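You operate a simulated robot arm through the tools that you are given. There is no shell and no other tool. Be economical: measure what you need, move in short steps, check, and stop when the job is done.

You are at the controls of a simulated two-armed robot. One attempt, no reset.

JOB
Pick up the cream cone with one hand, pass it to the other hand and put it on the top shelf of the wire rack. Take the yellow strap clip and put it on top of the silver weight. Fetch the loose slider from the hardware bench top and stand it on the pink ticket holder. The order is free. Set down upright: cream cone, loose slider.

The check looks at the end state, three seconds after you hand in, the way a careful person would. Anything else that was tipped, shoved, dropped, spilled or broken makes it a failure.

ROBOT AND FRAMES
Two 6-joint arms with two-finger parallel grippers on one trunk, on a base that drives. Base frame: it is fixed to the floor where the robot stands at the start and does not move with it; the origin is under the middle of the robot, x ahead of it, y to its left, z up; the surface under the hand at the start is at about z = 820. Lengths are in mm, angles in degrees, forces in N, time in s.
The left shoulder is at the start at [280, 185, 980], the right one opposite. With the tool pointing down near the work surface each hand reaches from about 560 to 940 mm from the robot's upright axis, wherever it stands, measured 20 degrees to its own side. Places, roughly: cream cone (7x7x11 cm) [700, 0, 1600]; loose slider [-5750, -500, 1000]; pink ticket holder [-6000, -250, 750]; silver weight [750, 1000, 750]; top shelf of the wire rack (33x25 cm) [700, 380, 700]. Payload 1.57 kg a hand.
Tool frame (each hand has its own): the origin (TCP) lies between the finger pads and is the grasp point; the fingertips stand 30 mm ahead of it; z points along the fingers, y is the line along which they close. Largest opening 80 mm; finger width 17, thickness 12; the body of the gripper, 40 by 82 mm, starts 80 mm behind the TCP.
Orientation is that of the tool frame in the base frame, as a unit quaternion [w, x, y, z]. With the fingers straight down and closing along the base's y, the tool's x points along the base's -x, its y along +y and its z along -z.

CONTROLS
- The arms move only by the tool play_rows. It takes "left_deltas", "right_deltas" or both (then of equal length, played together; a hand with none holds still); each is a list of rows, each an object (a shift or turn left out is 0, a gripper value left out holds the last) with "delta_pos": the shift along the tool's x, y, z in m, a list of three; "rot": the turn, a rotation vector about the tool's x, y, z in degrees, a list of three; "fingers": the closure, from 0 (fully open) to 1 (shut). In form: [{"delta_pos": [dx, dy, dz], "rot": [wx, wy, wz], "fingers": fingers}, ...]. A call has 1 to 8 rows; each row is the pose to reach, as a shift and turn from the pose commanded when the call began, along the tool's axes at that moment. Each row takes 0.2 s and may step no farther than 50 mm and 8.6 degrees from the row before; otherwise, or with a gripper value out of range, the whole call is refused. Where a pose cannot be reached the arm comes as near as it can. A force on the tool above 40 N (or 10 N above the force at the start of the call, whichever is more), or a blocked arm, ends the call early, and 0.2 s more pass. The fingers move at their own pace (about 153 mm/s each) and stop on an object; they squeeze with about 38 N. The grip force told is the motor's: it shows also when the fingers shut on nothing. Time passes only in rows, and 0.2 s behind the last, so rows that repeat a pose let the fingers close. The reply holds the time, the measured pose of the TCP, the force on the tool along the base axes, the opening and the grip force, in the units named above and with some noise, with the torque about the TCP (base axes, N m) and any sound that the robot's microphone picked up.
- Cameras (640 x 400 px; columns grow to the right, rows downward): "scene" is now at [248.9, 34.8, 1459.4]; the picture's right is [0.42, -0.91, 0.00], its down [-0.41, -0.19, -0.89] and it looks along [0.81, 0.37, -0.45] (base axes); focal length 214 px, centre (320, 200). "left" rides on the left gripper at [72, 7, -122] in its tool frame; the picture's right is [-0.09, 1.00, 0.00], its down [-0.84, -0.08, -0.54] and it looks along [-0.54, -0.05, 0.84] (tool axes); focal length 238 px, centre (320, 200). "right" rides on the right gripper at [72, -7, -122] in its tool frame; the picture's right is [0.09, 1.00, 0.00], its down [-0.84, 0.08, -0.54] and it looks along [-0.54, 0.05, 0.84] (tool axes); focal length 238 px, centre (320, 200). There is no depth. A picture from a camera that has moved, and an enlarged one, comes with that camera's place and axes in the base frame and with its lens. The place of the scene camera against the robot may be out by one fixed shift of up to 12 mm in any direction.
- grab_frame(camera): a new picture of that camera. It takes no simulated time.
- move_column(by): slides the trunk up (or, below 0, down) by that many mm; the arms and the scene camera ride with it, the base frame stays. It gives what a move gives, with no picture.
- roll_base(legs): drives the robot by 1 to 6 legs, each [ahead, turn to the left] in mm and degrees, along the robot's own axes; the way and the turn of a leg run together, so that a leg with both is an arc; at most 1500 mm and 180 degrees a leg. The arms and the cameras ride along, it lands a little off, and it stops where it bumps. It gives what a move gives.
- turn_head(pan, tilt): turns the head with the scene camera to pan (to the left, within 86 degrees either way) and tilt (down, from -29 to 69), counted from straight ahead of the robot. It gives what a move gives.
- close_up(camera, box): a new picture of the part [left, top, right, bottom] of that camera's present view, enlarged. It takes no simulated time.
- finish_job(): hands the job in; it is judged then, once.

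Go step by step. Nothing tells you exact positions but the pictures and the camera data: compare them with the known pose of the tool, close in by small moves and look again before you grip or let go. The budget is 165 turns and 118 pictures, counting those below and the enlarged ones. Unless the task says otherwise, let go and move clear before handing in.

The tools are called as a command line: name --argument value ..., lists and objects as JSON in quotes. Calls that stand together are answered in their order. play_rows: Moves the arms, as the interface text tells. Its arguments: {"type":"object","properties":{"left_deltas":{"type":"array","items":{"type":"object","properties":{"delta_pos":{"type":"array","items":{"type":"number"}},"rot":{"type":"array","items":{"type":"number"}},"fingers":{"type":"number"}}}},"right_deltas":{"type":"array","items":{"type":"object","properties":{"delta_pos":{"type":"array","items":{"type":"number"}},"rot":{"type":"array","items":{"type":"number"}},"fingers":{"type":"number"}}}}},"required":[]} The other tools are called the same way: move_column (by) slides the trunk up or down; roll_base (legs) drives the base; turn_head (pan, tilt) turns the head that bears the scene camera; grab_frame (camera) takes a picture; close_up (camera, box) takes an enlarged picture of a part of a camera's view; finish_job () hands the job in.

At the start:

```text
time: 0.0
left_tool_pos: [347.4, 500.5, 999.3]
left_tcp_rot: [0.0, 0.0, 1.0, -0.001]
left_ft_force: [1.1, -0.6, -0.3]
left_moment: [0.02, -0.02, 0.0]
left_width: 80.2
left_grasp_force: 0.1
right_tool_pos: [605.7, 98.9, 1000.2]
right_tcp_rot: [0.0, 0.0, 1.0, 0.0]
right_ft_force: [-0.9, 1.0, -0.3]
right_moment: [0.0, 0.01, 0.02]
right_width: 79.8
right_grasp_force: 0.1
trunk travel left (down, up): [-675.0, 315.0]
robot x, y, heading: [-3.4, -2.3, -0.4]
head pan, tilt: [24.7, 27.0]
```

scene: 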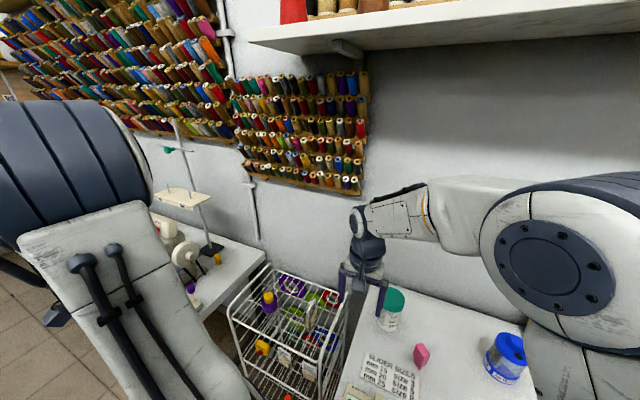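
right: 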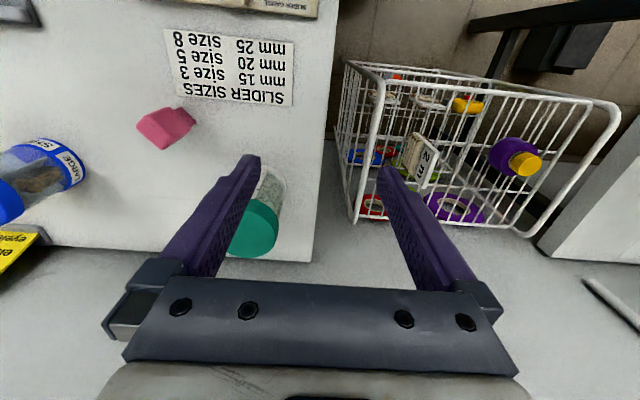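
left: 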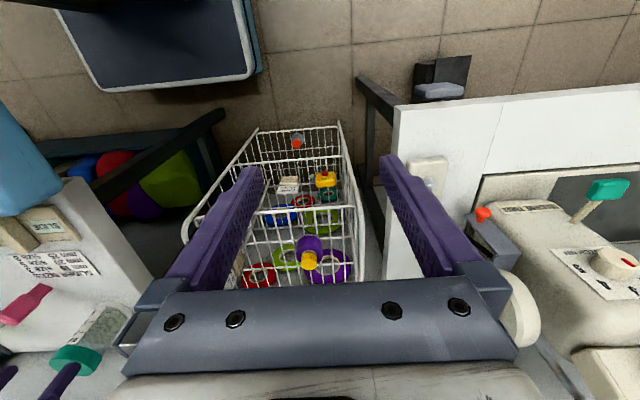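

I see the high shelf with cones ahead, the wire rack left of the table and a sewing table farther left. I look up at the shelf and left at the sewing table first.

turn_head --pan 0 --tilt -20

grab_frame --camera "scene"

turn_head --pan 50 --tilt 35

grab_frame --camera "scene"

```text
time: 1.1
left_tool_pos: [348.7, 499.7, 998.6]
left_tcp_rot: [0.0, 0.0, 1.0, 0.0]
left_ft_force: [0.1, 0.1, 0.0]
left_moment: [-0.04, -0.02, 0.01]
left_width: 80.3
left_grasp_force: 0.1
right_tool_pos: [604.9, 97.5, 999.8]
right_tcp_rot: [0.0, 0.0, 1.0, 0.0]
right_ft_force: [1.4, -0.2, 0.4]
right_moment: [0.02, 0.02, -0.01]
right_width: 80.0
right_grasp_force: 0.1
trunk travel left (down, up): [-675.0, 315.0]
robot x, y, heading: [3.4, 2.8, 0.0]
head pan, tilt: [0.0, -20.0]
```

```text
114 pictures are left
camera scene: at [241.8, -3.5, 1532.2], right [0.0, -1.0, 0.0], down [0.34, 0.0, -0.94], along [0.94, 0.0, 0.34], focal length 214 px, centre (320, 200)
```

scene: 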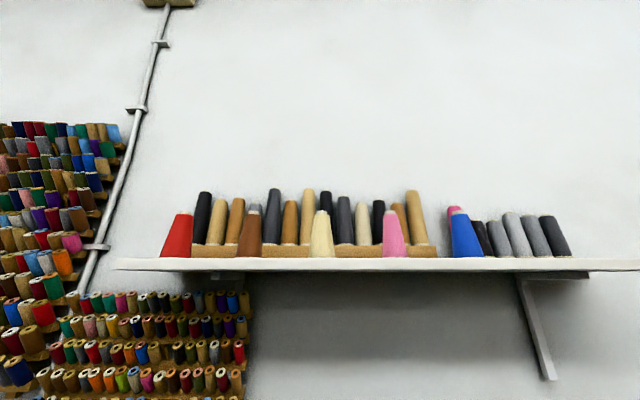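

```text
time: 2.4
left_tool_pos: [348.1, 500.1, 1000.4]
left_tcp_rot: [0.0, 0.0, 1.0, -0.001]
left_ft_force: [0.1, 0.3, 0.2]
left_moment: [-0.01, 0.01, -0.04]
left_width: 79.7
left_grasp_force: 0.1
right_tool_pos: [605.3, 99.1, 1000.1]
right_tcp_rot: [0.0, 0.0, 1.0, 0.0]
right_ft_force: [-0.2, -0.1, 0.5]
right_moment: [0.02, 0.0, 0.01]
right_width: 79.8
right_grasp_force: 0.0
trunk travel left (down, up): [-675.0, 315.0]
robot x, y, heading: [-2.5, -1.3, -0.1]
head pan, tilt: [50.0, 35.0]
```

```text
113 pictures are left
camera scene: at [222.4, 63.9, 1446.9], right [0.77, -0.64, 0.0], down [-0.37, -0.44, -0.82], along [0.53, 0.63, -0.57], focal length 214 px, centre (320, 200)
```

scene: 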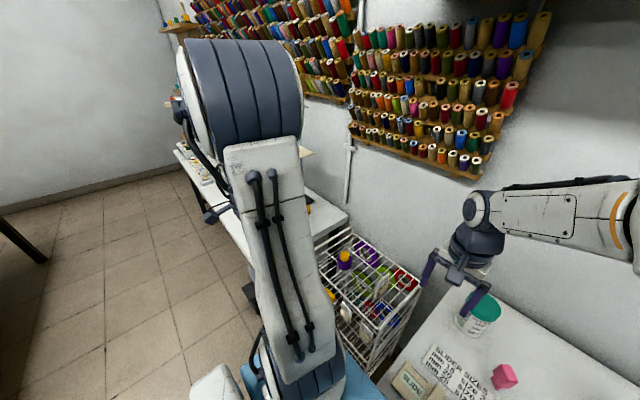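

The cream cone stands in front on the high shelf near [735, -5, 1572 base]. Now I look closely at the rack and the left table for the clip and the weight.

close_up --camera "left" --box '[170, 110, 410, 290]'

close_up --camera "scene" --box '[300, 210, 540, 400]'

close_up --camera "right" --box '[330, 40, 640, 260]'

```text
2.22 times, centred on (290, 200) of left
camera zoom: at [276.1, 507.3, 1121.5], right [0.09, 1.0, 0.0], down [0.84, -0.08, 0.54], along [0.54, -0.05, -0.84], focal length 530 px, centre (387, 200)
```

zoom: 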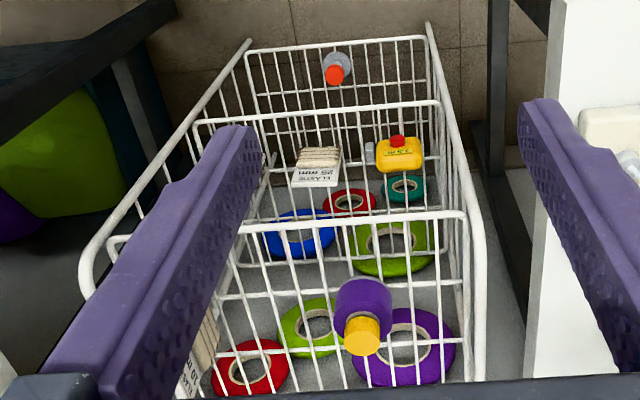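

```text
2.11 times, centred on (420, 305) of scene
camera zoom: at [222.4, 63.9, 1446.9], right [0.77, -0.64, 0.0], down [-0.37, -0.44, -0.82], along [0.53, 0.63, -0.57], focal length 452 px, centre (110, -21)
```

zoom: 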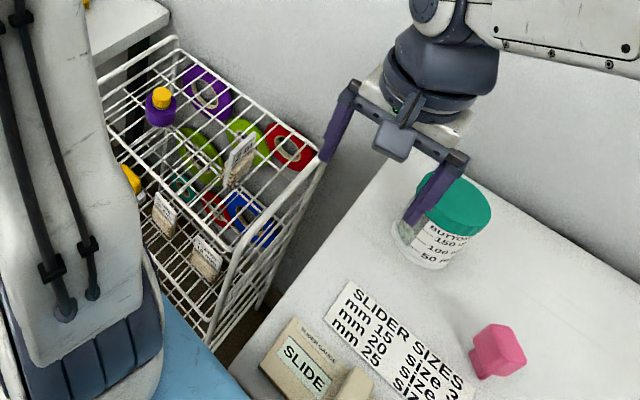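

```text
1.82 times, centred on (485, 150) of right
camera zoom: at [534.0, 91.9, 1121.4], right [-0.09, 1.0, 0.0], down [0.84, 0.08, 0.54], along [0.54, 0.05, -0.84], focal length 433 px, centre (20, 291)
```

zoom: 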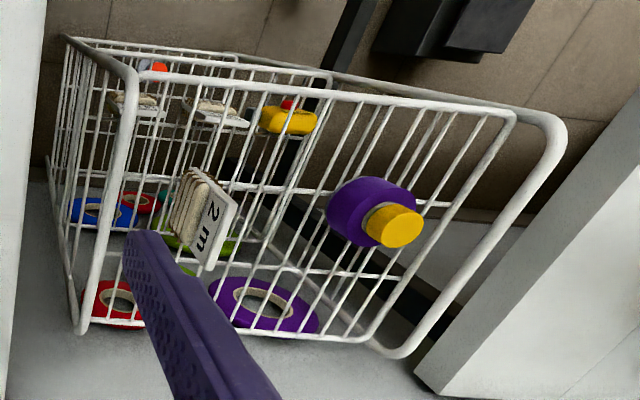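

No clip seen yet; it is likely on the left table. I start with the cone: back off 200 mm for room and raise the trunk, then look.

roll_base --legs '[[-200, 0]]'

move_column --by 310

turn_head --pan 0 --tilt 10

grab_frame --camera "scene"

```text
time: 4.0
left_tool_pos: [189.9, 506.0, 1001.4]
left_tcp_rot: [-0.001, -0.004, 1.0, 0.0]
left_ft_force: [0.6, 0.5, 0.5]
left_moment: [0.08, 0.11, 0.01]
left_width: 80.0
left_grasp_force: 0.2
right_tool_pos: [449.4, 105.0, 1000.5]
right_tcp_rot: [0.0, -0.003, 1.0, 0.0]
right_ft_force: [-0.5, -0.4, -0.7]
right_moment: [0.13, 0.04, 0.03]
right_width: 79.8
right_grasp_force: 0.1
trunk travel left (down, up): [-675.0, 315.0]
robot x, y, heading: [-156.1, 22.5, 3.7]
head pan, tilt: [50.0, 35.0]
```

```text
time: 7.0
left_tool_pos: [187.7, 507.1, 1311.3]
left_tcp_rot: [0.002, -0.004, 1.0, 0.001]
left_ft_force: [-0.3, -0.1, -0.4]
left_moment: [0.03, 0.03, 0.01]
left_width: 80.0
left_grasp_force: 0.1
right_tool_pos: [447.6, 107.0, 1313.0]
right_tcp_rot: [0.003, -0.003, 1.0, 0.001]
right_ft_force: [-0.4, 0.3, 0.2]
right_moment: [-0.02, -0.01, 0.02]
right_width: 79.9
right_grasp_force: 0.0
trunk travel left (down, up): [-985.0, 5.0]
robot x, y, heading: [-157.7, 20.2, 3.8]
head pan, tilt: [50.0, 35.0]
```

```text
time: 8.2
left_tool_pos: [187.0, 506.7, 1310.7]
left_tcp_rot: [0.001, -0.004, 1.0, 0.0]
left_ft_force: [-0.1, 0.1, 0.2]
left_moment: [0.04, -0.02, -0.03]
left_width: 79.9
left_grasp_force: 0.0
right_tool_pos: [446.7, 104.3, 1312.0]
right_tcp_rot: [0.003, -0.005, 1.0, 0.0]
right_ft_force: [-0.7, 0.3, 0.0]
right_moment: [-0.01, 0.0, 0.01]
right_width: 79.9
right_grasp_force: 0.1
trunk travel left (down, up): [-985.0, 5.0]
robot x, y, heading: [-156.5, 21.8, 4.0]
head pan, tilt: [0.0, 10.0]
```

```text
109 pictures are left
camera scene: at [107.1, 39.1, 1796.9], right [0.07, -1.0, 0.0], down [-0.18, -0.01, -0.98], along [0.98, 0.07, -0.18], focal length 214 px, centre (320, 200)
```

scene: 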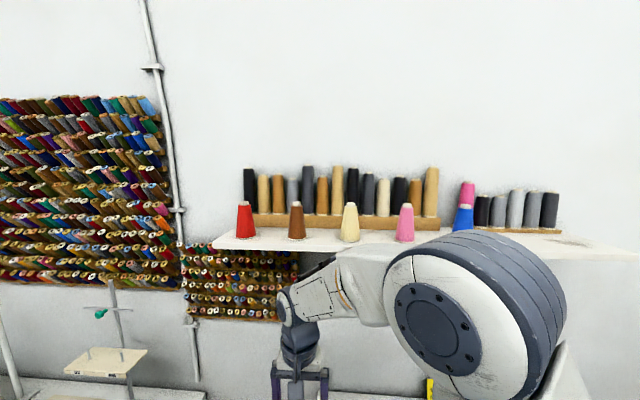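

The robot stopped short of the 200 mm and turned a bit, possibly a bump. I look down and around before going on.

turn_head --pan 0 --tilt 65

grab_frame --camera "scene"

turn_head --pan 86 --tilt 45

grab_frame --camera "scene"

turn_head --pan -86 --tilt 45

grab_frame --camera "scene"

grab_frame --camera "left"

```text
time: 9.5
left_tool_pos: [186.6, 505.2, 1311.3]
left_tcp_rot: [0.002, -0.004, 1.0, 0.001]
left_ft_force: [0.1, 0.0, -0.1]
left_moment: [-0.01, 0.0, 0.01]
left_width: 79.8
left_grasp_force: 0.0
right_tool_pos: [446.6, 106.1, 1312.8]
right_tcp_rot: [0.002, -0.003, 1.0, 0.0]
right_ft_force: [-0.7, -0.4, -0.5]
right_moment: [-0.01, 0.0, 0.01]
right_width: 79.8
right_grasp_force: 0.0
trunk travel left (down, up): [-985.0, 5.0]
robot x, y, heading: [-155.8, 23.8, 4.1]
head pan, tilt: [0.0, 65.0]
```

```text
108 pictures are left
camera scene: at [74.8, 38.0, 1717.1], right [0.07, -1.0, 0.0], down [-0.9, -0.07, -0.42], along [0.42, 0.03, -0.91], focal length 214 px, centre (320, 200)
```

scene: 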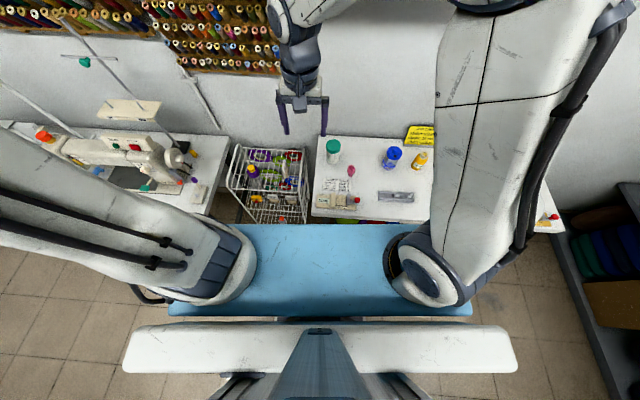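

```text
time: 11.1
left_tool_pos: [186.6, 505.8, 1311.2]
left_tcp_rot: [0.003, -0.004, 1.0, -0.001]
left_ft_force: [0.6, 0.0, 0.8]
left_moment: [-0.04, -0.01, -0.02]
left_width: 80.0
left_grasp_force: 0.1
right_tool_pos: [447.5, 108.0, 1312.5]
right_tcp_rot: [0.003, -0.002, 1.0, 0.0]
right_ft_force: [0.0, 0.4, -0.8]
right_moment: [-0.01, 0.01, 0.01]
right_width: 79.8
right_grasp_force: 0.1
trunk travel left (down, up): [-985.0, 5.0]
robot x, y, heading: [-155.4, 24.1, 4.0]
head pan, tilt: [85.9, 45.0]
```

```text
107 pictures are left
camera scene: at [14.1, 116.1, 1742.2], right [1.0, 0.0, 0.0], down [0.0, -0.71, -0.71], along [0.0, 0.71, -0.71], focal length 214 px, centre (320, 200)
```

scene: 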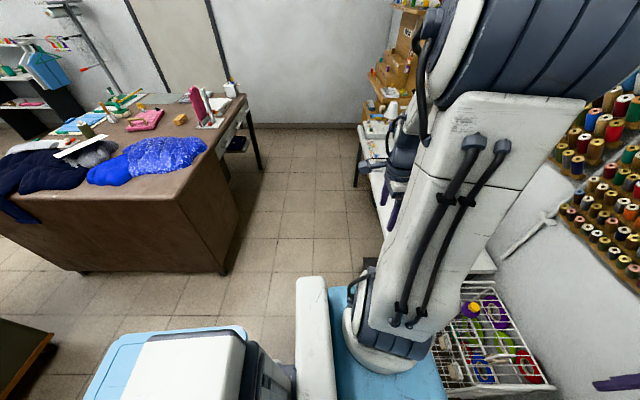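

```text
time: 13.7
left_tool_pos: [185.5, 505.1, 1312.2]
left_tcp_rot: [0.001, -0.004, 1.0, 0.001]
left_ft_force: [-0.1, -0.5, -1.1]
left_moment: [-0.03, 0.03, 0.0]
left_width: 80.1
left_grasp_force: 0.1
right_tool_pos: [446.1, 105.1, 1313.7]
right_tcp_rot: [0.002, -0.003, 1.0, 0.002]
right_ft_force: [-0.7, 0.9, 0.5]
right_moment: [0.0, 0.0, 0.04]
right_width: 80.1
right_grasp_force: 0.0
trunk travel left (down, up): [-985.0, 5.0]
robot x, y, heading: [-159.7, 28.5, 4.4]
head pan, tilt: [-85.9, 45.0]
```

```text
106 pictures are left
camera scene: at [26.8, -44.5, 1742.3], right [-0.99, -0.15, 0.0], down [-0.11, 0.7, -0.71], along [0.1, -0.7, -0.71], focal length 214 px, centre (320, 200)
```

scene: 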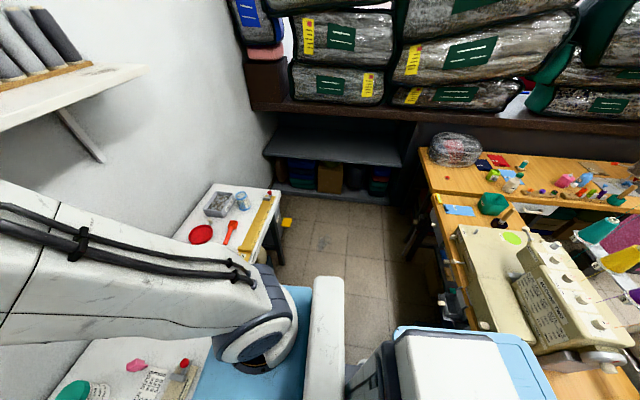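

```text
105 pictures are left
camera left: at [113.9, 512.5, 1432.9], right [0.09, 1.0, 0.0], down [0.84, -0.07, 0.54], along [0.54, -0.05, -0.84], focal length 238 px, centre (320, 200)
```

left: 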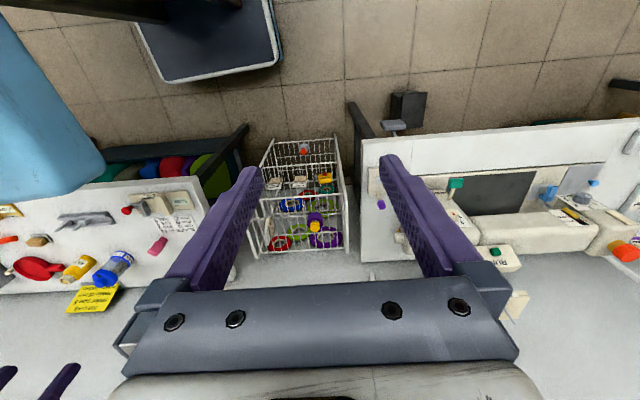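

The blue deck is the robot's own base, and nothing seems disturbed. Cone centre is about [700, -5], standing at z≈1573. I bring the right hand up in front of the shelf while pitching it forward.

play_rows --right_deltas '[{"delta_pos": [0, -0.015, -0.03], "rot": [0, -8, 0], "fingers": 0}, {"delta_pos": [0, -0.03, -0.06], "rot": [0, -16, 0]}, {"delta_pos": [-0.01, -0.045, -0.09], "rot": [0, -24, 0]}, {"delta_pos": [-0.02, -0.06, -0.12], "rot": [0, -32, 0]}, {"delta_pos": [-0.03, -0.075, -0.15], "rot": [0, -40, 0]}, {"delta_pos": [-0.04, -0.09, -0.18], "rot": [0, -48, 0]}, {"delta_pos": [-0.05, -0.1, -0.21], "rot": [0, -56, 0]}, {"delta_pos": [-0.06, -0.11, -0.24], "rot": [0, -64, 0]}]'

turn_head --pan 0 --tilt 15

grab_frame --camera "scene"

grab_frame --camera "right"

```text
time: 15.5
left_tool_pos: [186.8, 505.7, 1311.7]
left_tcp_rot: [0.001, -0.004, 1.0, 0.0]
left_ft_force: [0.6, -0.3, 0.2]
left_moment: [-0.03, 0.03, 0.0]
left_width: 80.0
left_grasp_force: 0.0
right_tool_pos: [515.2, 2.0, 1552.2]
right_tcp_rot: [0.531, 0.001, 0.847, -0.003]
right_ft_force: [-0.3, 0.3, 0.7]
right_moment: [0.02, 0.05, 0.02]
right_width: 80.1
right_grasp_force: 0.1
trunk travel left (down, up): [-985.0, 5.0]
robot x, y, heading: [-155.7, 26.3, 4.8]
head pan, tilt: [-85.9, 45.0]
```

```text
time: 17.1
left_tool_pos: [185.5, 505.0, 1312.1]
left_tcp_rot: [0.002, -0.003, 1.0, 0.0]
left_ft_force: [-0.1, 0.5, -0.2]
left_moment: [0.02, 0.01, -0.01]
left_width: 79.8
left_grasp_force: 0.0
right_tool_pos: [513.1, 1.4, 1551.7]
right_tcp_rot: [0.53, 0.001, 0.848, -0.003]
right_ft_force: [0.7, 0.2, -0.5]
right_moment: [0.01, 0.02, 0.0]
right_width: 79.9
right_grasp_force: 0.1
trunk travel left (down, up): [-985.0, 5.0]
robot x, y, heading: [-155.6, 22.4, 4.5]
head pan, tilt: [0.0, 15.0]
```

```text
104 pictures are left
camera scene: at [108.4, 43.7, 1788.8], right [0.08, -1.0, 0.0], down [-0.26, -0.02, -0.96], along [0.96, 0.08, -0.26], focal length 214 px, centre (320, 200)
```

scene: 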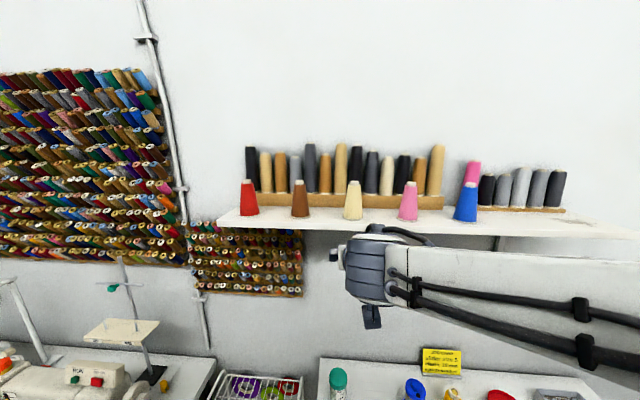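

```text
103 pictures are left
camera right: at [373.1, -4.8, 1540.6], right [-0.04, 1.0, -0.09], down [-0.12, 0.08, 0.99], along [0.99, 0.05, 0.12], focal length 238 px, centre (320, 200)
```

right: 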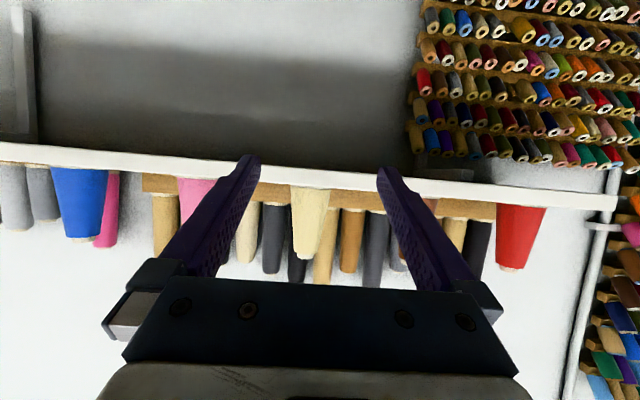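

Both cameras agree on y ≈ -3; the hand camera puts the shelf top at about 1555 and the cone tip at 1660, a bit lower than the scene camera says. I rise in front of the shelf and measure again from a second height.

play_rows --right_deltas '[{"delta_pos": [-0.032, -0.002, 0.01], "rot": [0, -3, 0]}, {"delta_pos": [-0.064, -0.004, 0.019], "rot": [0, -6, 0]}, {"delta_pos": [-0.064, -0.004, 0.019], "rot": [0, -6, 0]}]'

grab_frame --camera "right"

```text
time: 17.9
left_tool_pos: [187.1, 505.5, 1313.1]
left_tcp_rot: [0.002, -0.004, 1.0, 0.0]
left_ft_force: [-0.8, -0.3, 0.5]
left_moment: [0.04, -0.02, 0.01]
left_width: 79.9
left_grasp_force: 0.2
right_tool_pos: [550.1, -10.9, 1604.3]
right_tcp_rot: [0.576, -0.001, 0.818, 0.002]
right_ft_force: [0.8, 0.5, 0.0]
right_moment: [0.01, 0.0, -0.02]
right_width: 80.2
right_grasp_force: 0.1
trunk travel left (down, up): [-985.0, 5.0]
robot x, y, heading: [-154.6, 25.3, 4.6]
head pan, tilt: [0.0, 15.0]
```

```text
102 pictures are left
camera right: at [412.0, -17.3, 1577.3], right [-0.04, 1.0, -0.09], down [-0.23, 0.07, 0.97], along [0.97, 0.06, 0.22], focal length 238 px, centre (320, 200)
```

right: 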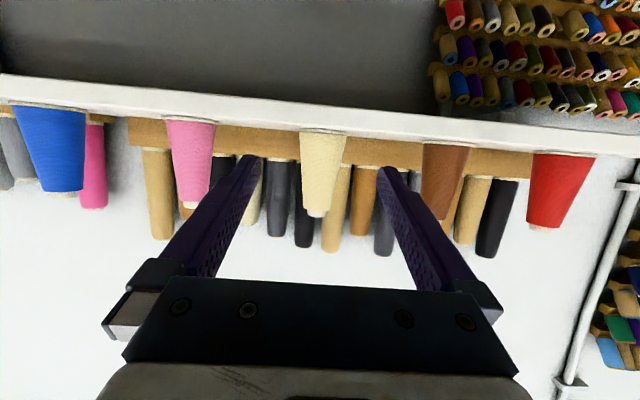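

The cone base is now visible: centre about [698, -4], shelf top z≈1561. I move in until the fingertips just begin to straddle it and check.

play_rows --right_deltas '[{"delta_pos": [-0.01, 0.003, 0.032]}, {"delta_pos": [-0.02, 0.006, 0.064]}, {"delta_pos": [-0.029, 0.007, 0.09]}, {"delta_pos": [-0.029, 0.007, 0.09]}]'

grab_frame --camera "right"

close_up --camera "scene" --box '[270, 140, 430, 240]'

```text
time: 18.9
left_tool_pos: [186.8, 504.9, 1311.6]
left_tcp_rot: [0.001, -0.003, 1.0, 0.001]
left_ft_force: [0.2, -0.2, -0.9]
left_moment: [0.0, -0.01, 0.0]
left_width: 79.9
left_grasp_force: 0.1
right_tool_pos: [645.2, -1.4, 1598.8]
right_tcp_rot: [0.576, -0.002, 0.818, 0.002]
right_ft_force: [-0.3, 0.5, 0.4]
right_moment: [0.01, -0.01, 0.0]
right_width: 80.0
right_grasp_force: 0.0
trunk travel left (down, up): [-985.0, 5.0]
robot x, y, heading: [-156.4, 23.6, 4.5]
head pan, tilt: [0.0, 15.0]
```

```text
101 pictures are left
camera right: at [506.5, -8.2, 1571.6], right [-0.04, 1.0, -0.09], down [-0.23, 0.07, 0.97], along [0.97, 0.06, 0.22], focal length 238 px, centre (320, 200)
```

right: 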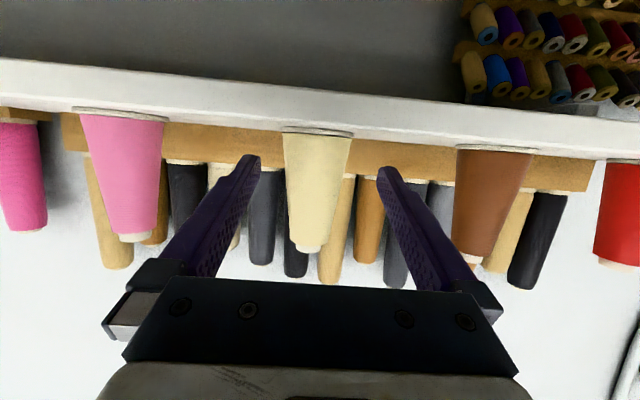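

```text
4.00 times, centred on (350, 190) of scene
camera zoom: at [109.0, 42.9, 1788.8], right [0.08, -1.0, 0.0], down [-0.26, -0.02, -0.96], along [0.96, 0.08, -0.26], focal length 858 px, centre (200, 240)
```

zoom: 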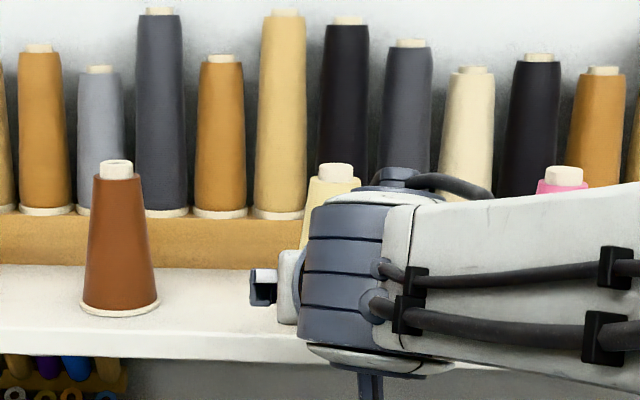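

Everything lines up laterally (cone at y≈-2, x≈703). I move in and close.

play_rows --right_deltas '[{"delta_pos": [-0.009, -0.001, 0.027]}, {"delta_pos": [-0.0195, -0.001, 0.0545]}, {"delta_pos": [-0.0195, -0.001, 0.0545]}]'

grab_frame --camera "right"

```text
time: 19.7
left_tool_pos: [186.7, 505.3, 1310.9]
left_tcp_rot: [0.002, -0.003, 1.0, 0.001]
left_ft_force: [-0.6, -0.2, 0.7]
left_moment: [0.03, 0.03, 0.03]
left_width: 79.9
left_grasp_force: 0.2
right_tool_pos: [703.5, -1.4, 1599.4]
right_tcp_rot: [0.576, -0.002, 0.818, 0.002]
right_ft_force: [-0.5, 0.6, 0.7]
right_moment: [0.01, -0.02, 0.03]
right_width: 80.1
right_grasp_force: 0.1
trunk travel left (down, up): [-985.0, 5.0]
robot x, y, heading: [-154.3, 27.8, 4.0]
head pan, tilt: [0.0, 15.0]
```

```text
99 pictures are left
camera right: at [564.4, -8.6, 1573.1], right [-0.04, 1.0, -0.09], down [-0.23, 0.07, 0.97], along [0.97, 0.06, 0.22], focal length 238 px, centre (320, 200)
```

right: 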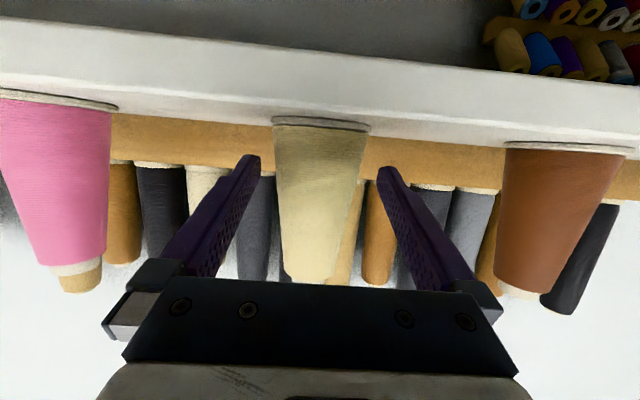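

The cone sits between the fingers, slightly ahead of the grasp point. I advance 8 mm and close.

play_rows --right_deltas '[{"delta_pos": [-0.0027, 0, 0.0075], "fingers": 0}, {"delta_pos": [-0.0027, 0, 0.0075], "fingers": 1}, {"delta_pos": [-0.0027, 0, 0.0075], "fingers": 1}, {"delta_pos": [-0.0027, 0, 0.0075], "fingers": 1}]'

grab_frame --camera "right"

```text
time: 20.7
left_tool_pos: [186.9, 504.4, 1311.6]
left_tcp_rot: [0.002, -0.004, 1.0, 0.0]
left_ft_force: [-0.2, -0.5, 0.4]
left_moment: [-0.02, 0.05, 0.03]
left_width: 79.9
left_grasp_force: 0.0
right_tool_pos: [710.8, -1.4, 1600.5]
right_tcp_rot: [0.576, -0.001, 0.818, 0.001]
right_ft_force: [-0.6, 0.5, -0.1]
right_moment: [-0.03, -0.02, 0.0]
right_width: 53.3
right_grasp_force: 37.8
trunk travel left (down, up): [-985.0, 5.0]
robot x, y, heading: [-158.1, 26.6, 4.6]
head pan, tilt: [0.0, 15.0]
```

```text
98 pictures are left
camera right: at [572.3, -9.0, 1572.8], right [-0.04, 1.0, -0.09], down [-0.23, 0.07, 0.97], along [0.97, 0.06, 0.22], focal length 238 px, centre (320, 200)
```

right: 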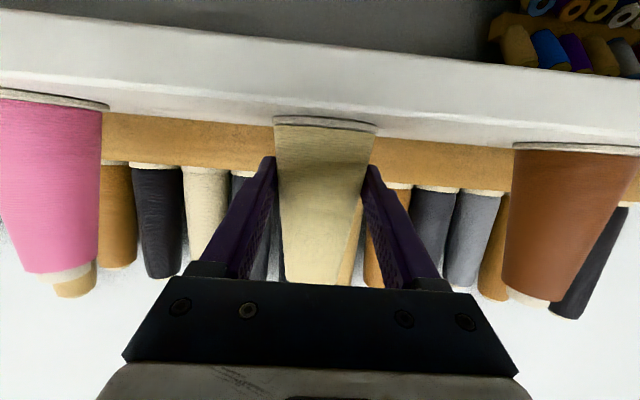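

Gripped at 53 mm. I lift 50 mm and then back away from the shelf.

play_rows --right_deltas '[{"delta_pos": [-0.019, 0, -0.007]}, {"delta_pos": [-0.047, 0, -0.017]}, {"delta_pos": [-0.036, 0, -0.055]}, {"delta_pos": [-0.022, 0, -0.094]}, {"delta_pos": [-0.008, 0, -0.132]}, {"delta_pos": [0.006, 0, -0.17]}, {"delta_pos": [0.02, 0, -0.208]}, {"delta_pos": [0.02, 0, -0.208]}]'

grab_frame --camera "right"

grab_frame --camera "scene"

```text
time: 22.5
left_tool_pos: [185.5, 504.1, 1312.9]
left_tcp_rot: [0.002, -0.003, 1.0, 0.001]
left_ft_force: [0.4, 0.2, 0.3]
left_moment: [-0.01, -0.02, 0.02]
left_width: 80.0
left_grasp_force: 0.1
right_tool_pos: [521.5, 9.0, 1651.6]
right_tcp_rot: [0.573, 0.001, 0.819, -0.002]
right_ft_force: [-0.3, -0.5, -2.2]
right_moment: [0.0, 0.02, 0.0]
right_width: 41.0
right_grasp_force: 37.7
right hand out of reach, approached as far as the arm can: row 7, 8
trunk travel left (down, up): [-985.0, 5.0]
robot x, y, heading: [-154.5, 27.1, 4.2]
head pan, tilt: [0.0, 15.0]
```

```text
97 pictures are left
camera right: at [383.0, 3.0, 1625.3], right [-0.03, 1.0, -0.09], down [-0.22, 0.08, 0.97], along [0.97, 0.05, 0.22], focal length 238 px, centre (320, 200)
```

right: 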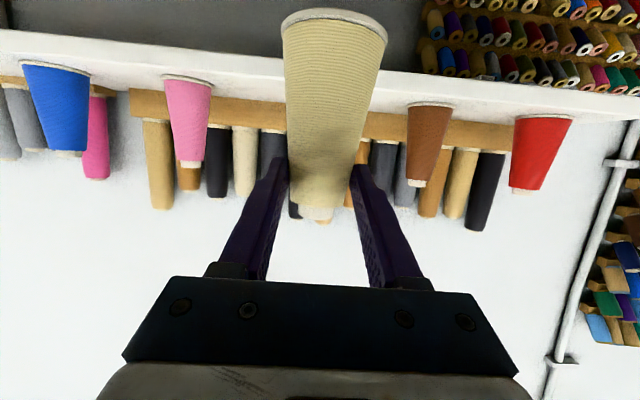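

```text
96 pictures are left
camera scene: at [109.2, 40.5, 1788.9], right [0.07, -1.0, 0.0], down [-0.26, -0.02, -0.96], along [0.96, 0.07, -0.26], focal length 214 px, centre (320, 200)
```

scene: 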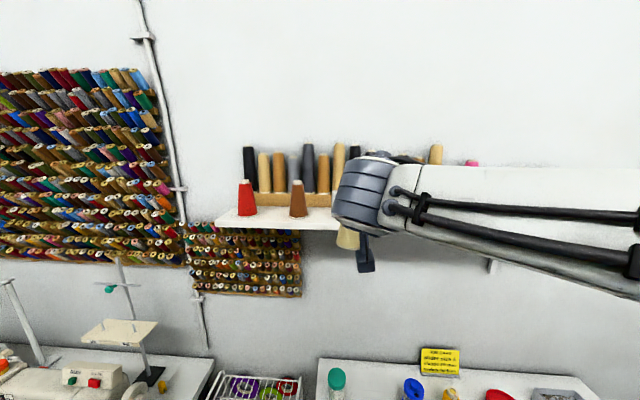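

The cone slid down in the grip while lifting (53 → 41 mm), so it is slick on its taper. I hold still to see whether it keeps slipping.

play_rows --right_deltas '[{"delta_pos": [0, 0, 0], "fingers": 1}]'

grab_frame --camera "right"

```text
time: 22.9
left_tool_pos: [186.5, 505.1, 1311.8]
left_tcp_rot: [0.001, -0.004, 1.0, 0.002]
left_ft_force: [0.0, -0.5, -1.0]
left_moment: [0.01, 0.04, -0.02]
left_width: 79.9
left_grasp_force: 0.1
right_tool_pos: [521.5, 8.8, 1652.1]
right_tcp_rot: [0.573, 0.001, 0.819, -0.002]
right_ft_force: [0.3, -0.1, -1.9]
right_moment: [0.01, 0.06, -0.02]
right_width: 40.9
right_grasp_force: 38.5
trunk travel left (down, up): [-985.0, 5.0]
robot x, y, heading: [-157.9, 23.4, 4.4]
head pan, tilt: [0.0, 15.0]
```

```text
95 pictures are left
camera right: at [383.3, 3.1, 1625.1], right [-0.03, 1.0, -0.09], down [-0.22, 0.08, 0.97], along [0.97, 0.05, 0.22], focal length 238 px, centre (320, 200)
```

right: 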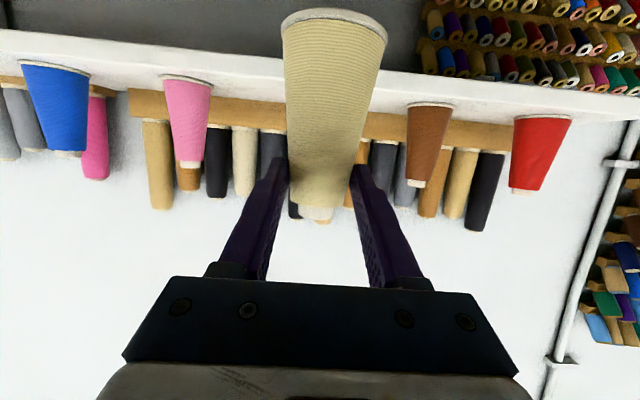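

It is stable now at 41 mm, held near its top and upright. I lower the trunk so that the hand-over happens in the free space under the shelf.

move_column --by -150

move_column --by -160

grab_frame --camera "right"

```text
time: 24.6
left_tool_pos: [185.9, 505.7, 1162.0]
left_tcp_rot: [0.002, -0.004, 1.0, 0.001]
left_ft_force: [0.4, -0.2, -0.5]
left_moment: [-0.05, -0.04, -0.02]
left_width: 79.9
left_grasp_force: 0.1
right_tool_pos: [520.8, 8.4, 1501.7]
right_tcp_rot: [0.575, 0.001, 0.818, -0.001]
right_ft_force: [-0.3, -0.2, -0.9]
right_moment: [0.02, 0.04, -0.02]
right_width: 40.9
right_grasp_force: 37.7
trunk travel left (down, up): [-835.0, 155.0]
robot x, y, heading: [-154.1, 25.6, 4.2]
head pan, tilt: [0.0, 15.0]
```

```text
time: 26.4
left_tool_pos: [180.7, 512.2, 1001.4]
left_tcp_rot: [0.002, -0.009, 1.0, 0.001]
left_ft_force: [-0.3, -0.3, -0.1]
left_moment: [0.03, -0.04, -0.03]
left_width: 79.8
left_grasp_force: 0.1
right_tool_pos: [518.1, 17.5, 1340.6]
right_tcp_rot: [0.575, -0.006, 0.818, 0.004]
right_ft_force: [-0.5, 0.2, -1.2]
right_moment: [0.0, 0.04, 0.01]
right_width: 40.9
right_grasp_force: 37.1
trunk travel left (down, up): [-675.0, 315.0]
robot x, y, heading: [-158.7, 26.4, 4.4]
head pan, tilt: [0.0, 15.0]
```

```text
94 pictures are left
camera right: at [379.8, 9.6, 1314.6], right [-0.05, 1.0, -0.09], down [-0.23, 0.07, 0.97], along [0.97, 0.06, 0.22], focal length 238 px, centre (320, 200)
```

right: 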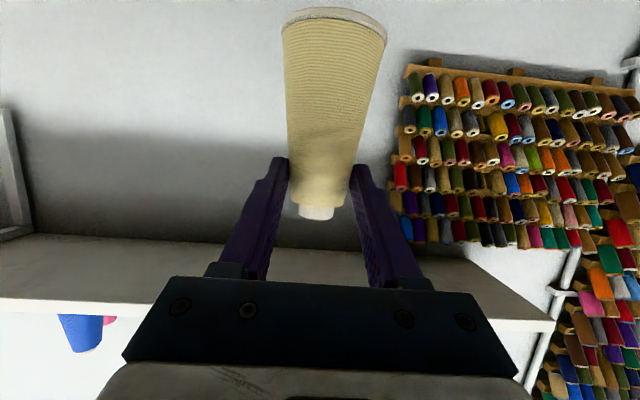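

The cone still hangs upright in the right hand. I bring it slowly to about [560, 60, 1050], in reach of both hands.

play_rows --right_deltas '[{"delta_pos": [0.015, 0.003, 0.008]}, {"delta_pos": [0.05, 0.008, 0.027]}, {"delta_pos": [0.09, 0.015, 0.048]}, {"delta_pos": [0.13, 0.021, 0.069]}, {"delta_pos": [0.17, 0.028, 0.09]}, {"delta_pos": [0.21, 0.034, 0.111]}, {"delta_pos": [0.244, 0.04, 0.13]}, {"delta_pos": [0.259, 0.042, 0.138]}]'

turn_head --pan 8 --tilt 40

grab_frame --camera "scene"

grab_frame --camera "left"

```text
time: 28.2
left_tool_pos: [181.3, 511.7, 1002.5]
left_tcp_rot: [0.002, -0.009, 1.0, 0.0]
left_ft_force: [-0.1, 0.4, -1.4]
left_moment: [0.01, -0.04, 0.0]
left_width: 79.9
left_grasp_force: 0.1
right_tool_pos: [559.4, 59.9, 1051.6]
right_tcp_rot: [0.575, -0.007, 0.818, 0.005]
right_ft_force: [-0.5, 0.0, -1.4]
right_moment: [0.02, 0.02, 0.02]
right_width: 41.1
right_grasp_force: 37.9
trunk travel left (down, up): [-675.0, 315.0]
robot x, y, heading: [-157.0, 26.5, 4.2]
head pan, tilt: [0.0, 15.0]
```

```text
time: 29.1
left_tool_pos: [179.9, 512.4, 1001.9]
left_tcp_rot: [0.002, -0.009, 1.0, 0.0]
left_ft_force: [0.5, 0.3, -0.6]
left_moment: [0.01, 0.01, 0.03]
left_width: 80.0
left_grasp_force: 0.0
right_tool_pos: [558.5, 59.4, 1051.6]
right_tcp_rot: [0.575, -0.006, 0.818, 0.005]
right_ft_force: [0.3, -0.2, -0.8]
right_moment: [0.02, 0.02, -0.02]
right_width: 40.7
right_grasp_force: 37.7
trunk travel left (down, up): [-675.0, 315.0]
robot x, y, heading: [-155.3, 26.5, 4.4]
head pan, tilt: [8.0, 40.0]
```

```text
93 pictures are left
camera scene: at [97.9, 53.8, 1439.4], right [0.21, -0.98, 0.0], down [-0.63, -0.14, -0.76], along [0.75, 0.16, -0.65], focal length 214 px, centre (320, 200)
```

scene: 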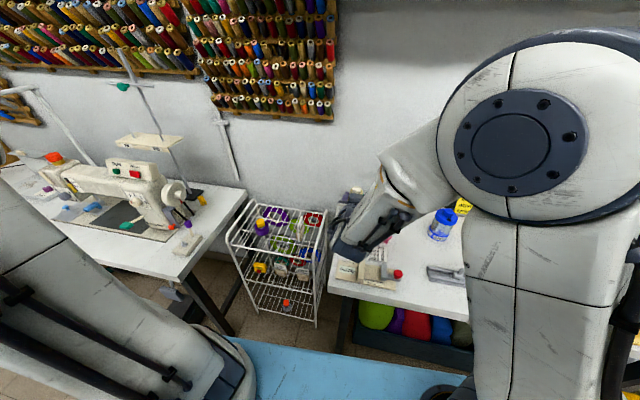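

```text
92 pictures are left
camera left: at [107.7, 518.3, 1123.3], right [0.07, 1.0, 0.0], down [0.84, -0.06, 0.54], along [0.54, -0.04, -0.84], focal length 238 px, centre (320, 200)
```

left: 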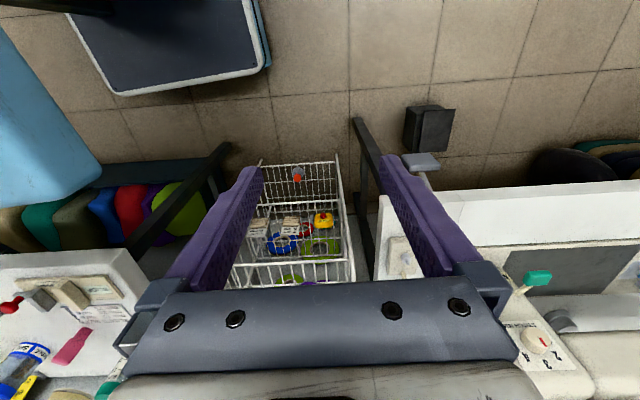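

The cone is hidden behind the right wrist, so I bring the left hand over, turning it so its fingers close along x and its camera looks toward the cone.

play_rows --left_deltas '[{"delta_pos": [-0.032, -0.028, -0.013], "rot": [0, 0, 7.5]}, {"delta_pos": [-0.065, -0.057, -0.026], "rot": [0, 0, 15]}, {"delta_pos": [-0.097, -0.085, -0.039], "rot": [0, 0, 22.5]}, {"delta_pos": [-0.13, -0.114, -0.052], "rot": [0, 0, 30]}, {"delta_pos": [-0.162, -0.142, -0.065], "rot": [0, 0, 37.5]}, {"delta_pos": [-0.194, -0.171, -0.078], "rot": [0, 0, 45]}, {"delta_pos": [-0.227, -0.199, -0.091], "rot": [0, 0, 52.5]}, {"delta_pos": [-0.259, -0.228, -0.104], "rot": [0, 0, 60]}]'

grab_frame --camera "left"

```text
time: 30.9
left_tool_pos: [444.1, 291.1, 1106.5]
left_tcp_rot: [0.002, 0.493, 0.87, 0.001]
left_ft_force: [-0.1, -0.1, 0.2]
left_moment: [0.0, 0.03, 0.0]
left_width: 80.2
left_grasp_force: 0.1
right_tool_pos: [557.4, 60.2, 1052.5]
right_tcp_rot: [0.574, -0.006, 0.819, 0.004]
right_ft_force: [-0.4, -0.1, -1.4]
right_moment: [0.01, 0.03, 0.03]
right_width: 41.1
right_grasp_force: 38.0
trunk travel left (down, up): [-675.0, 315.0]
robot x, y, heading: [-155.9, 25.9, 4.6]
head pan, tilt: [8.0, 40.0]
```

```text
91 pictures are left
camera left: at [411.9, 356.4, 1227.3], right [0.9, 0.43, 0.0], down [0.36, -0.76, 0.54], along [0.24, -0.49, -0.84], focal length 238 px, centre (320, 200)
```

left: 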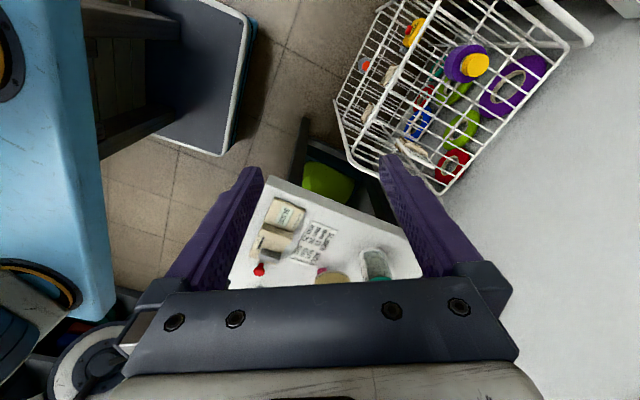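

Left hand moves on to its observing place, with 30° left to turn.

play_rows --left_deltas '[{"delta_pos": [-0.042, 0.012, -0.014], "rot": [0, 0, 7.5]}, {"delta_pos": [-0.084, 0.024, -0.027], "rot": [0, 0, 15]}, {"delta_pos": [-0.126, 0.036, -0.04], "rot": [0, 0, 22.5]}, {"delta_pos": [-0.168, 0.048, -0.054], "rot": [0, 0, 30]}, {"delta_pos": [-0.168, 0.048, -0.054], "rot": [0, 0, 30]}]'

grab_frame --camera "left"

```text
time: 32.1
left_tool_pos: [572.0, 167.7, 1160.4]
left_tcp_rot: [0.0, 0.701, 0.713, 0.001]
left_ft_force: [-0.2, 0.6, -0.3]
left_moment: [-0.03, 0.03, 0.04]
left_width: 80.0
left_grasp_force: 0.1
right_tool_pos: [559.2, 58.3, 1051.8]
right_tcp_rot: [0.575, -0.006, 0.818, 0.005]
right_ft_force: [0.4, 0.3, -1.4]
right_moment: [0.02, 0.04, -0.01]
right_width: 41.2
right_grasp_force: 37.6
trunk travel left (down, up): [-675.0, 315.0]
robot x, y, heading: [-155.0, 28.3, 4.3]
head pan, tilt: [8.0, 40.0]
```

```text
90 pictures are left
camera left: at [576.2, 240.0, 1281.0], right [1.0, -0.08, 0.0], down [-0.07, -0.84, 0.54], along [-0.04, -0.54, -0.84], focal length 238 px, centre (320, 200)
```

left: 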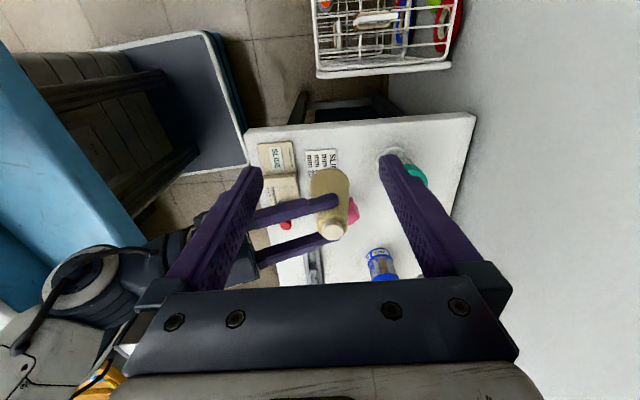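

The cone hangs vertically with its axis at about [578, 60], tip near z≈1062. I move the left hand straight above it and verify before descending.

play_rows --left_deltas '[{"delta_pos": [-0.036, 0.001, 0]}, {"delta_pos": [-0.072, 0.003, 0]}, {"delta_pos": [-0.107, 0.004, 0]}, {"delta_pos": [-0.107, 0.004, 0]}]'

grab_frame --camera "left"

```text
time: 33.1
left_tool_pos: [577.4, 63.3, 1162.9]
left_tcp_rot: [0.002, 0.701, 0.713, 0.001]
left_ft_force: [-0.1, -0.5, 0.3]
left_moment: [0.0, -0.03, 0.01]
left_width: 80.1
left_grasp_force: 0.1
right_tool_pos: [557.9, 58.2, 1050.8]
right_tcp_rot: [0.575, -0.006, 0.818, 0.005]
right_ft_force: [0.0, -0.4, -1.2]
right_moment: [-0.01, 0.06, -0.02]
right_width: 40.7
right_grasp_force: 37.8
trunk travel left (down, up): [-675.0, 315.0]
robot x, y, heading: [-157.4, 25.4, 4.6]
head pan, tilt: [8.0, 40.0]
```

```text
89 pictures are left
camera left: at [581.8, 135.3, 1283.1], right [1.0, -0.07, 0.0], down [-0.06, -0.84, 0.54], along [-0.04, -0.54, -0.84], focal length 238 px, centre (320, 200)
```

left: 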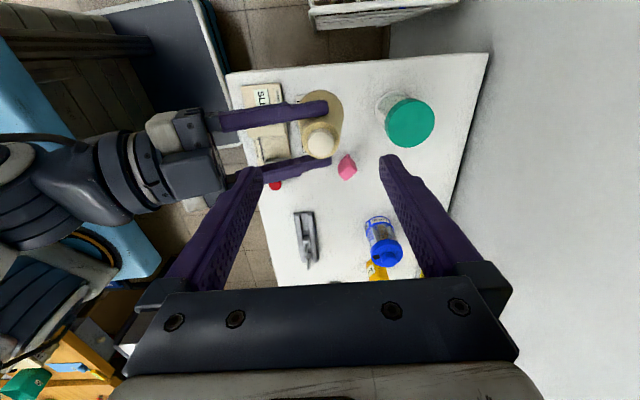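

The tip is at [578, 59], between the fingers' line. I descend to the grip height with the fingers open.

play_rows --left_deltas '[{"delta_pos": [-0.003, 0.001, 0.03]}, {"delta_pos": [-0.004, 0.001, 0.06]}, {"delta_pos": [-0.004, 0.001, 0.08]}, {"delta_pos": [-0.004, 0.001, 0.08]}]'

grab_frame --camera "left"

grab_frame --camera "right"

```text
time: 34.1
left_tool_pos: [577.1, 57.8, 1079.7]
left_tcp_rot: [0.002, 0.701, 0.713, 0.002]
left_ft_force: [-0.1, 0.0, 0.5]
left_moment: [0.02, -0.03, -0.01]
left_width: 80.0
left_grasp_force: 0.2
right_tool_pos: [558.9, 57.9, 1052.4]
right_tcp_rot: [0.575, -0.005, 0.818, 0.004]
right_ft_force: [0.6, 0.4, -1.5]
right_moment: [0.0, 0.01, -0.01]
right_width: 40.8
right_grasp_force: 38.0
trunk travel left (down, up): [-675.0, 315.0]
robot x, y, heading: [-155.4, 25.8, 4.4]
head pan, tilt: [8.0, 40.0]
```

```text
88 pictures are left
camera left: at [582.2, 130.7, 1201.2], right [1.0, -0.07, 0.0], down [-0.06, -0.84, 0.54], along [-0.04, -0.54, -0.84], focal length 238 px, centre (320, 200)
```

left: 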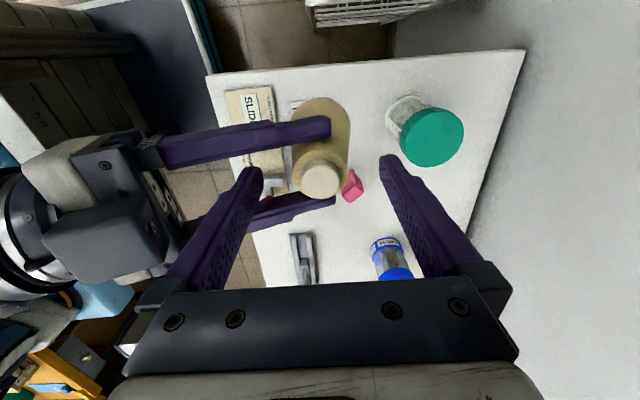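

```text
87 pictures are left
camera right: at [420.1, 50.6, 1024.9], right [-0.05, 1.0, -0.09], down [-0.23, 0.07, 0.97], along [0.97, 0.06, 0.22], focal length 238 px, centre (320, 200)
```

right: 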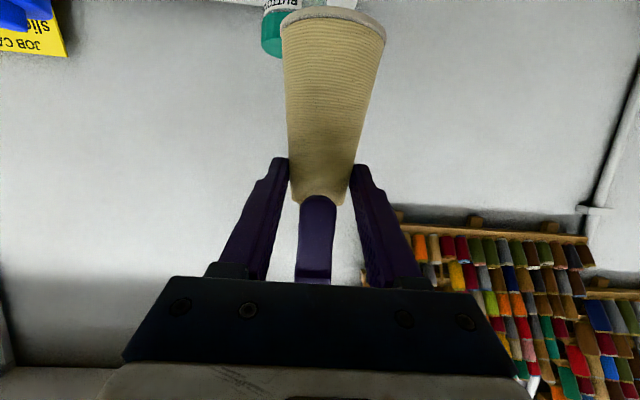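

The left finger goes neatly between the right fingers. I descend 45 mm more, close the left hand gently and check.

play_rows --left_deltas '[{"delta_pos": [0.001, 0.001, 0.025]}, {"delta_pos": [0.001, 0.001, 0.047]}, {"delta_pos": [0.001, 0.001, 0.047]}]'

grab_frame --camera "left"

grab_frame --camera "right"

```text
time: 34.9
left_tool_pos: [579.2, 58.4, 1032.4]
left_tcp_rot: [0.002, 0.701, 0.714, 0.001]
left_ft_force: [0.4, 0.5, -0.1]
left_moment: [0.03, 0.03, 0.02]
left_width: 79.7
left_grasp_force: 0.0
right_tool_pos: [558.9, 59.0, 1050.4]
right_tcp_rot: [0.575, -0.005, 0.818, 0.004]
right_ft_force: [0.5, 0.0, -2.2]
right_moment: [0.01, 0.04, -0.01]
right_width: 41.1
right_grasp_force: 38.0
trunk travel left (down, up): [-675.0, 315.0]
robot x, y, heading: [-155.2, 25.8, 4.3]
head pan, tilt: [8.0, 40.0]
```

```text
86 pictures are left
camera left: at [583.6, 130.6, 1154.3], right [1.0, -0.07, 0.0], down [-0.06, -0.84, 0.54], along [-0.04, -0.54, -0.84], focal length 238 px, centre (320, 200)
```

left: 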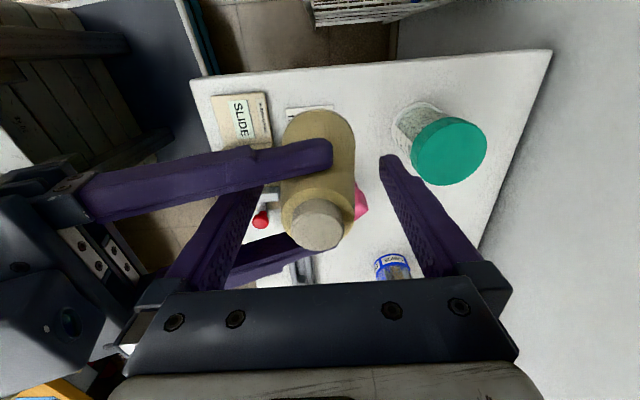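

```text
85 pictures are left
camera right: at [420.1, 50.6, 1024.9], right [-0.05, 1.0, -0.09], down [-0.23, 0.07, 0.97], along [0.97, 0.06, 0.22], focal length 238 px, centre (320, 200)
```

right: 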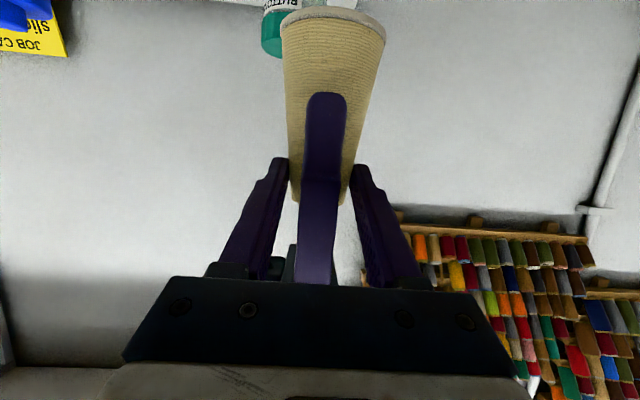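

I go 20 mm deeper for a fuller grip and close the left hand.

play_rows --left_deltas '[{"delta_pos": [0, 0, 0.02], "fingers": 0}, {"delta_pos": [0, 0, 0.02], "fingers": 0.5}, {"delta_pos": [0, 0, 0.02], "fingers": 1}, {"delta_pos": [0, 0, 0.02], "fingers": 1}, {"delta_pos": [0, 0, 0.02], "fingers": 1}]'

grab_frame --camera "left"

```text
time: 36.1
left_tool_pos: [577.9, 58.2, 1012.9]
left_tcp_rot: [0.0, 0.701, 0.713, 0.002]
left_ft_force: [-9.3, 0.1, 2.6]
left_moment: [-0.02, 0.02, 0.01]
left_width: 54.6
left_grasp_force: 38.2
right_tool_pos: [558.8, 59.4, 1051.6]
right_tcp_rot: [0.576, -0.005, 0.818, 0.004]
right_ft_force: [8.5, -0.9, -3.7]
right_moment: [-0.01, -0.3, -0.08]
right_width: 40.8
right_grasp_force: 37.9
trunk travel left (down, up): [-675.0, 315.0]
robot x, y, heading: [-156.6, 26.8, 4.1]
head pan, tilt: [8.0, 40.0]
```

```text
84 pictures are left
camera left: at [583.2, 130.6, 1133.9], right [1.0, -0.07, 0.0], down [-0.06, -0.84, 0.54], along [-0.04, -0.54, -0.84], focal length 238 px, centre (320, 200)
```

left: 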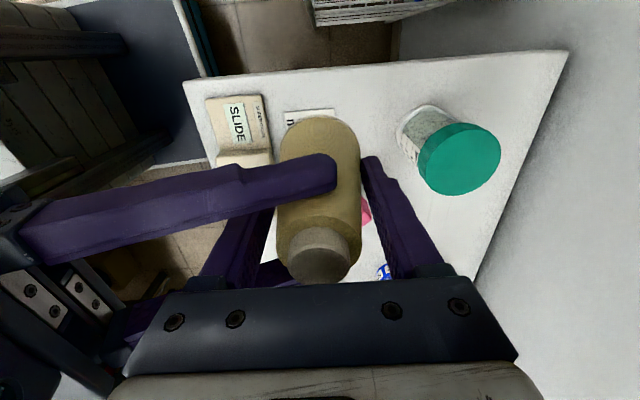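

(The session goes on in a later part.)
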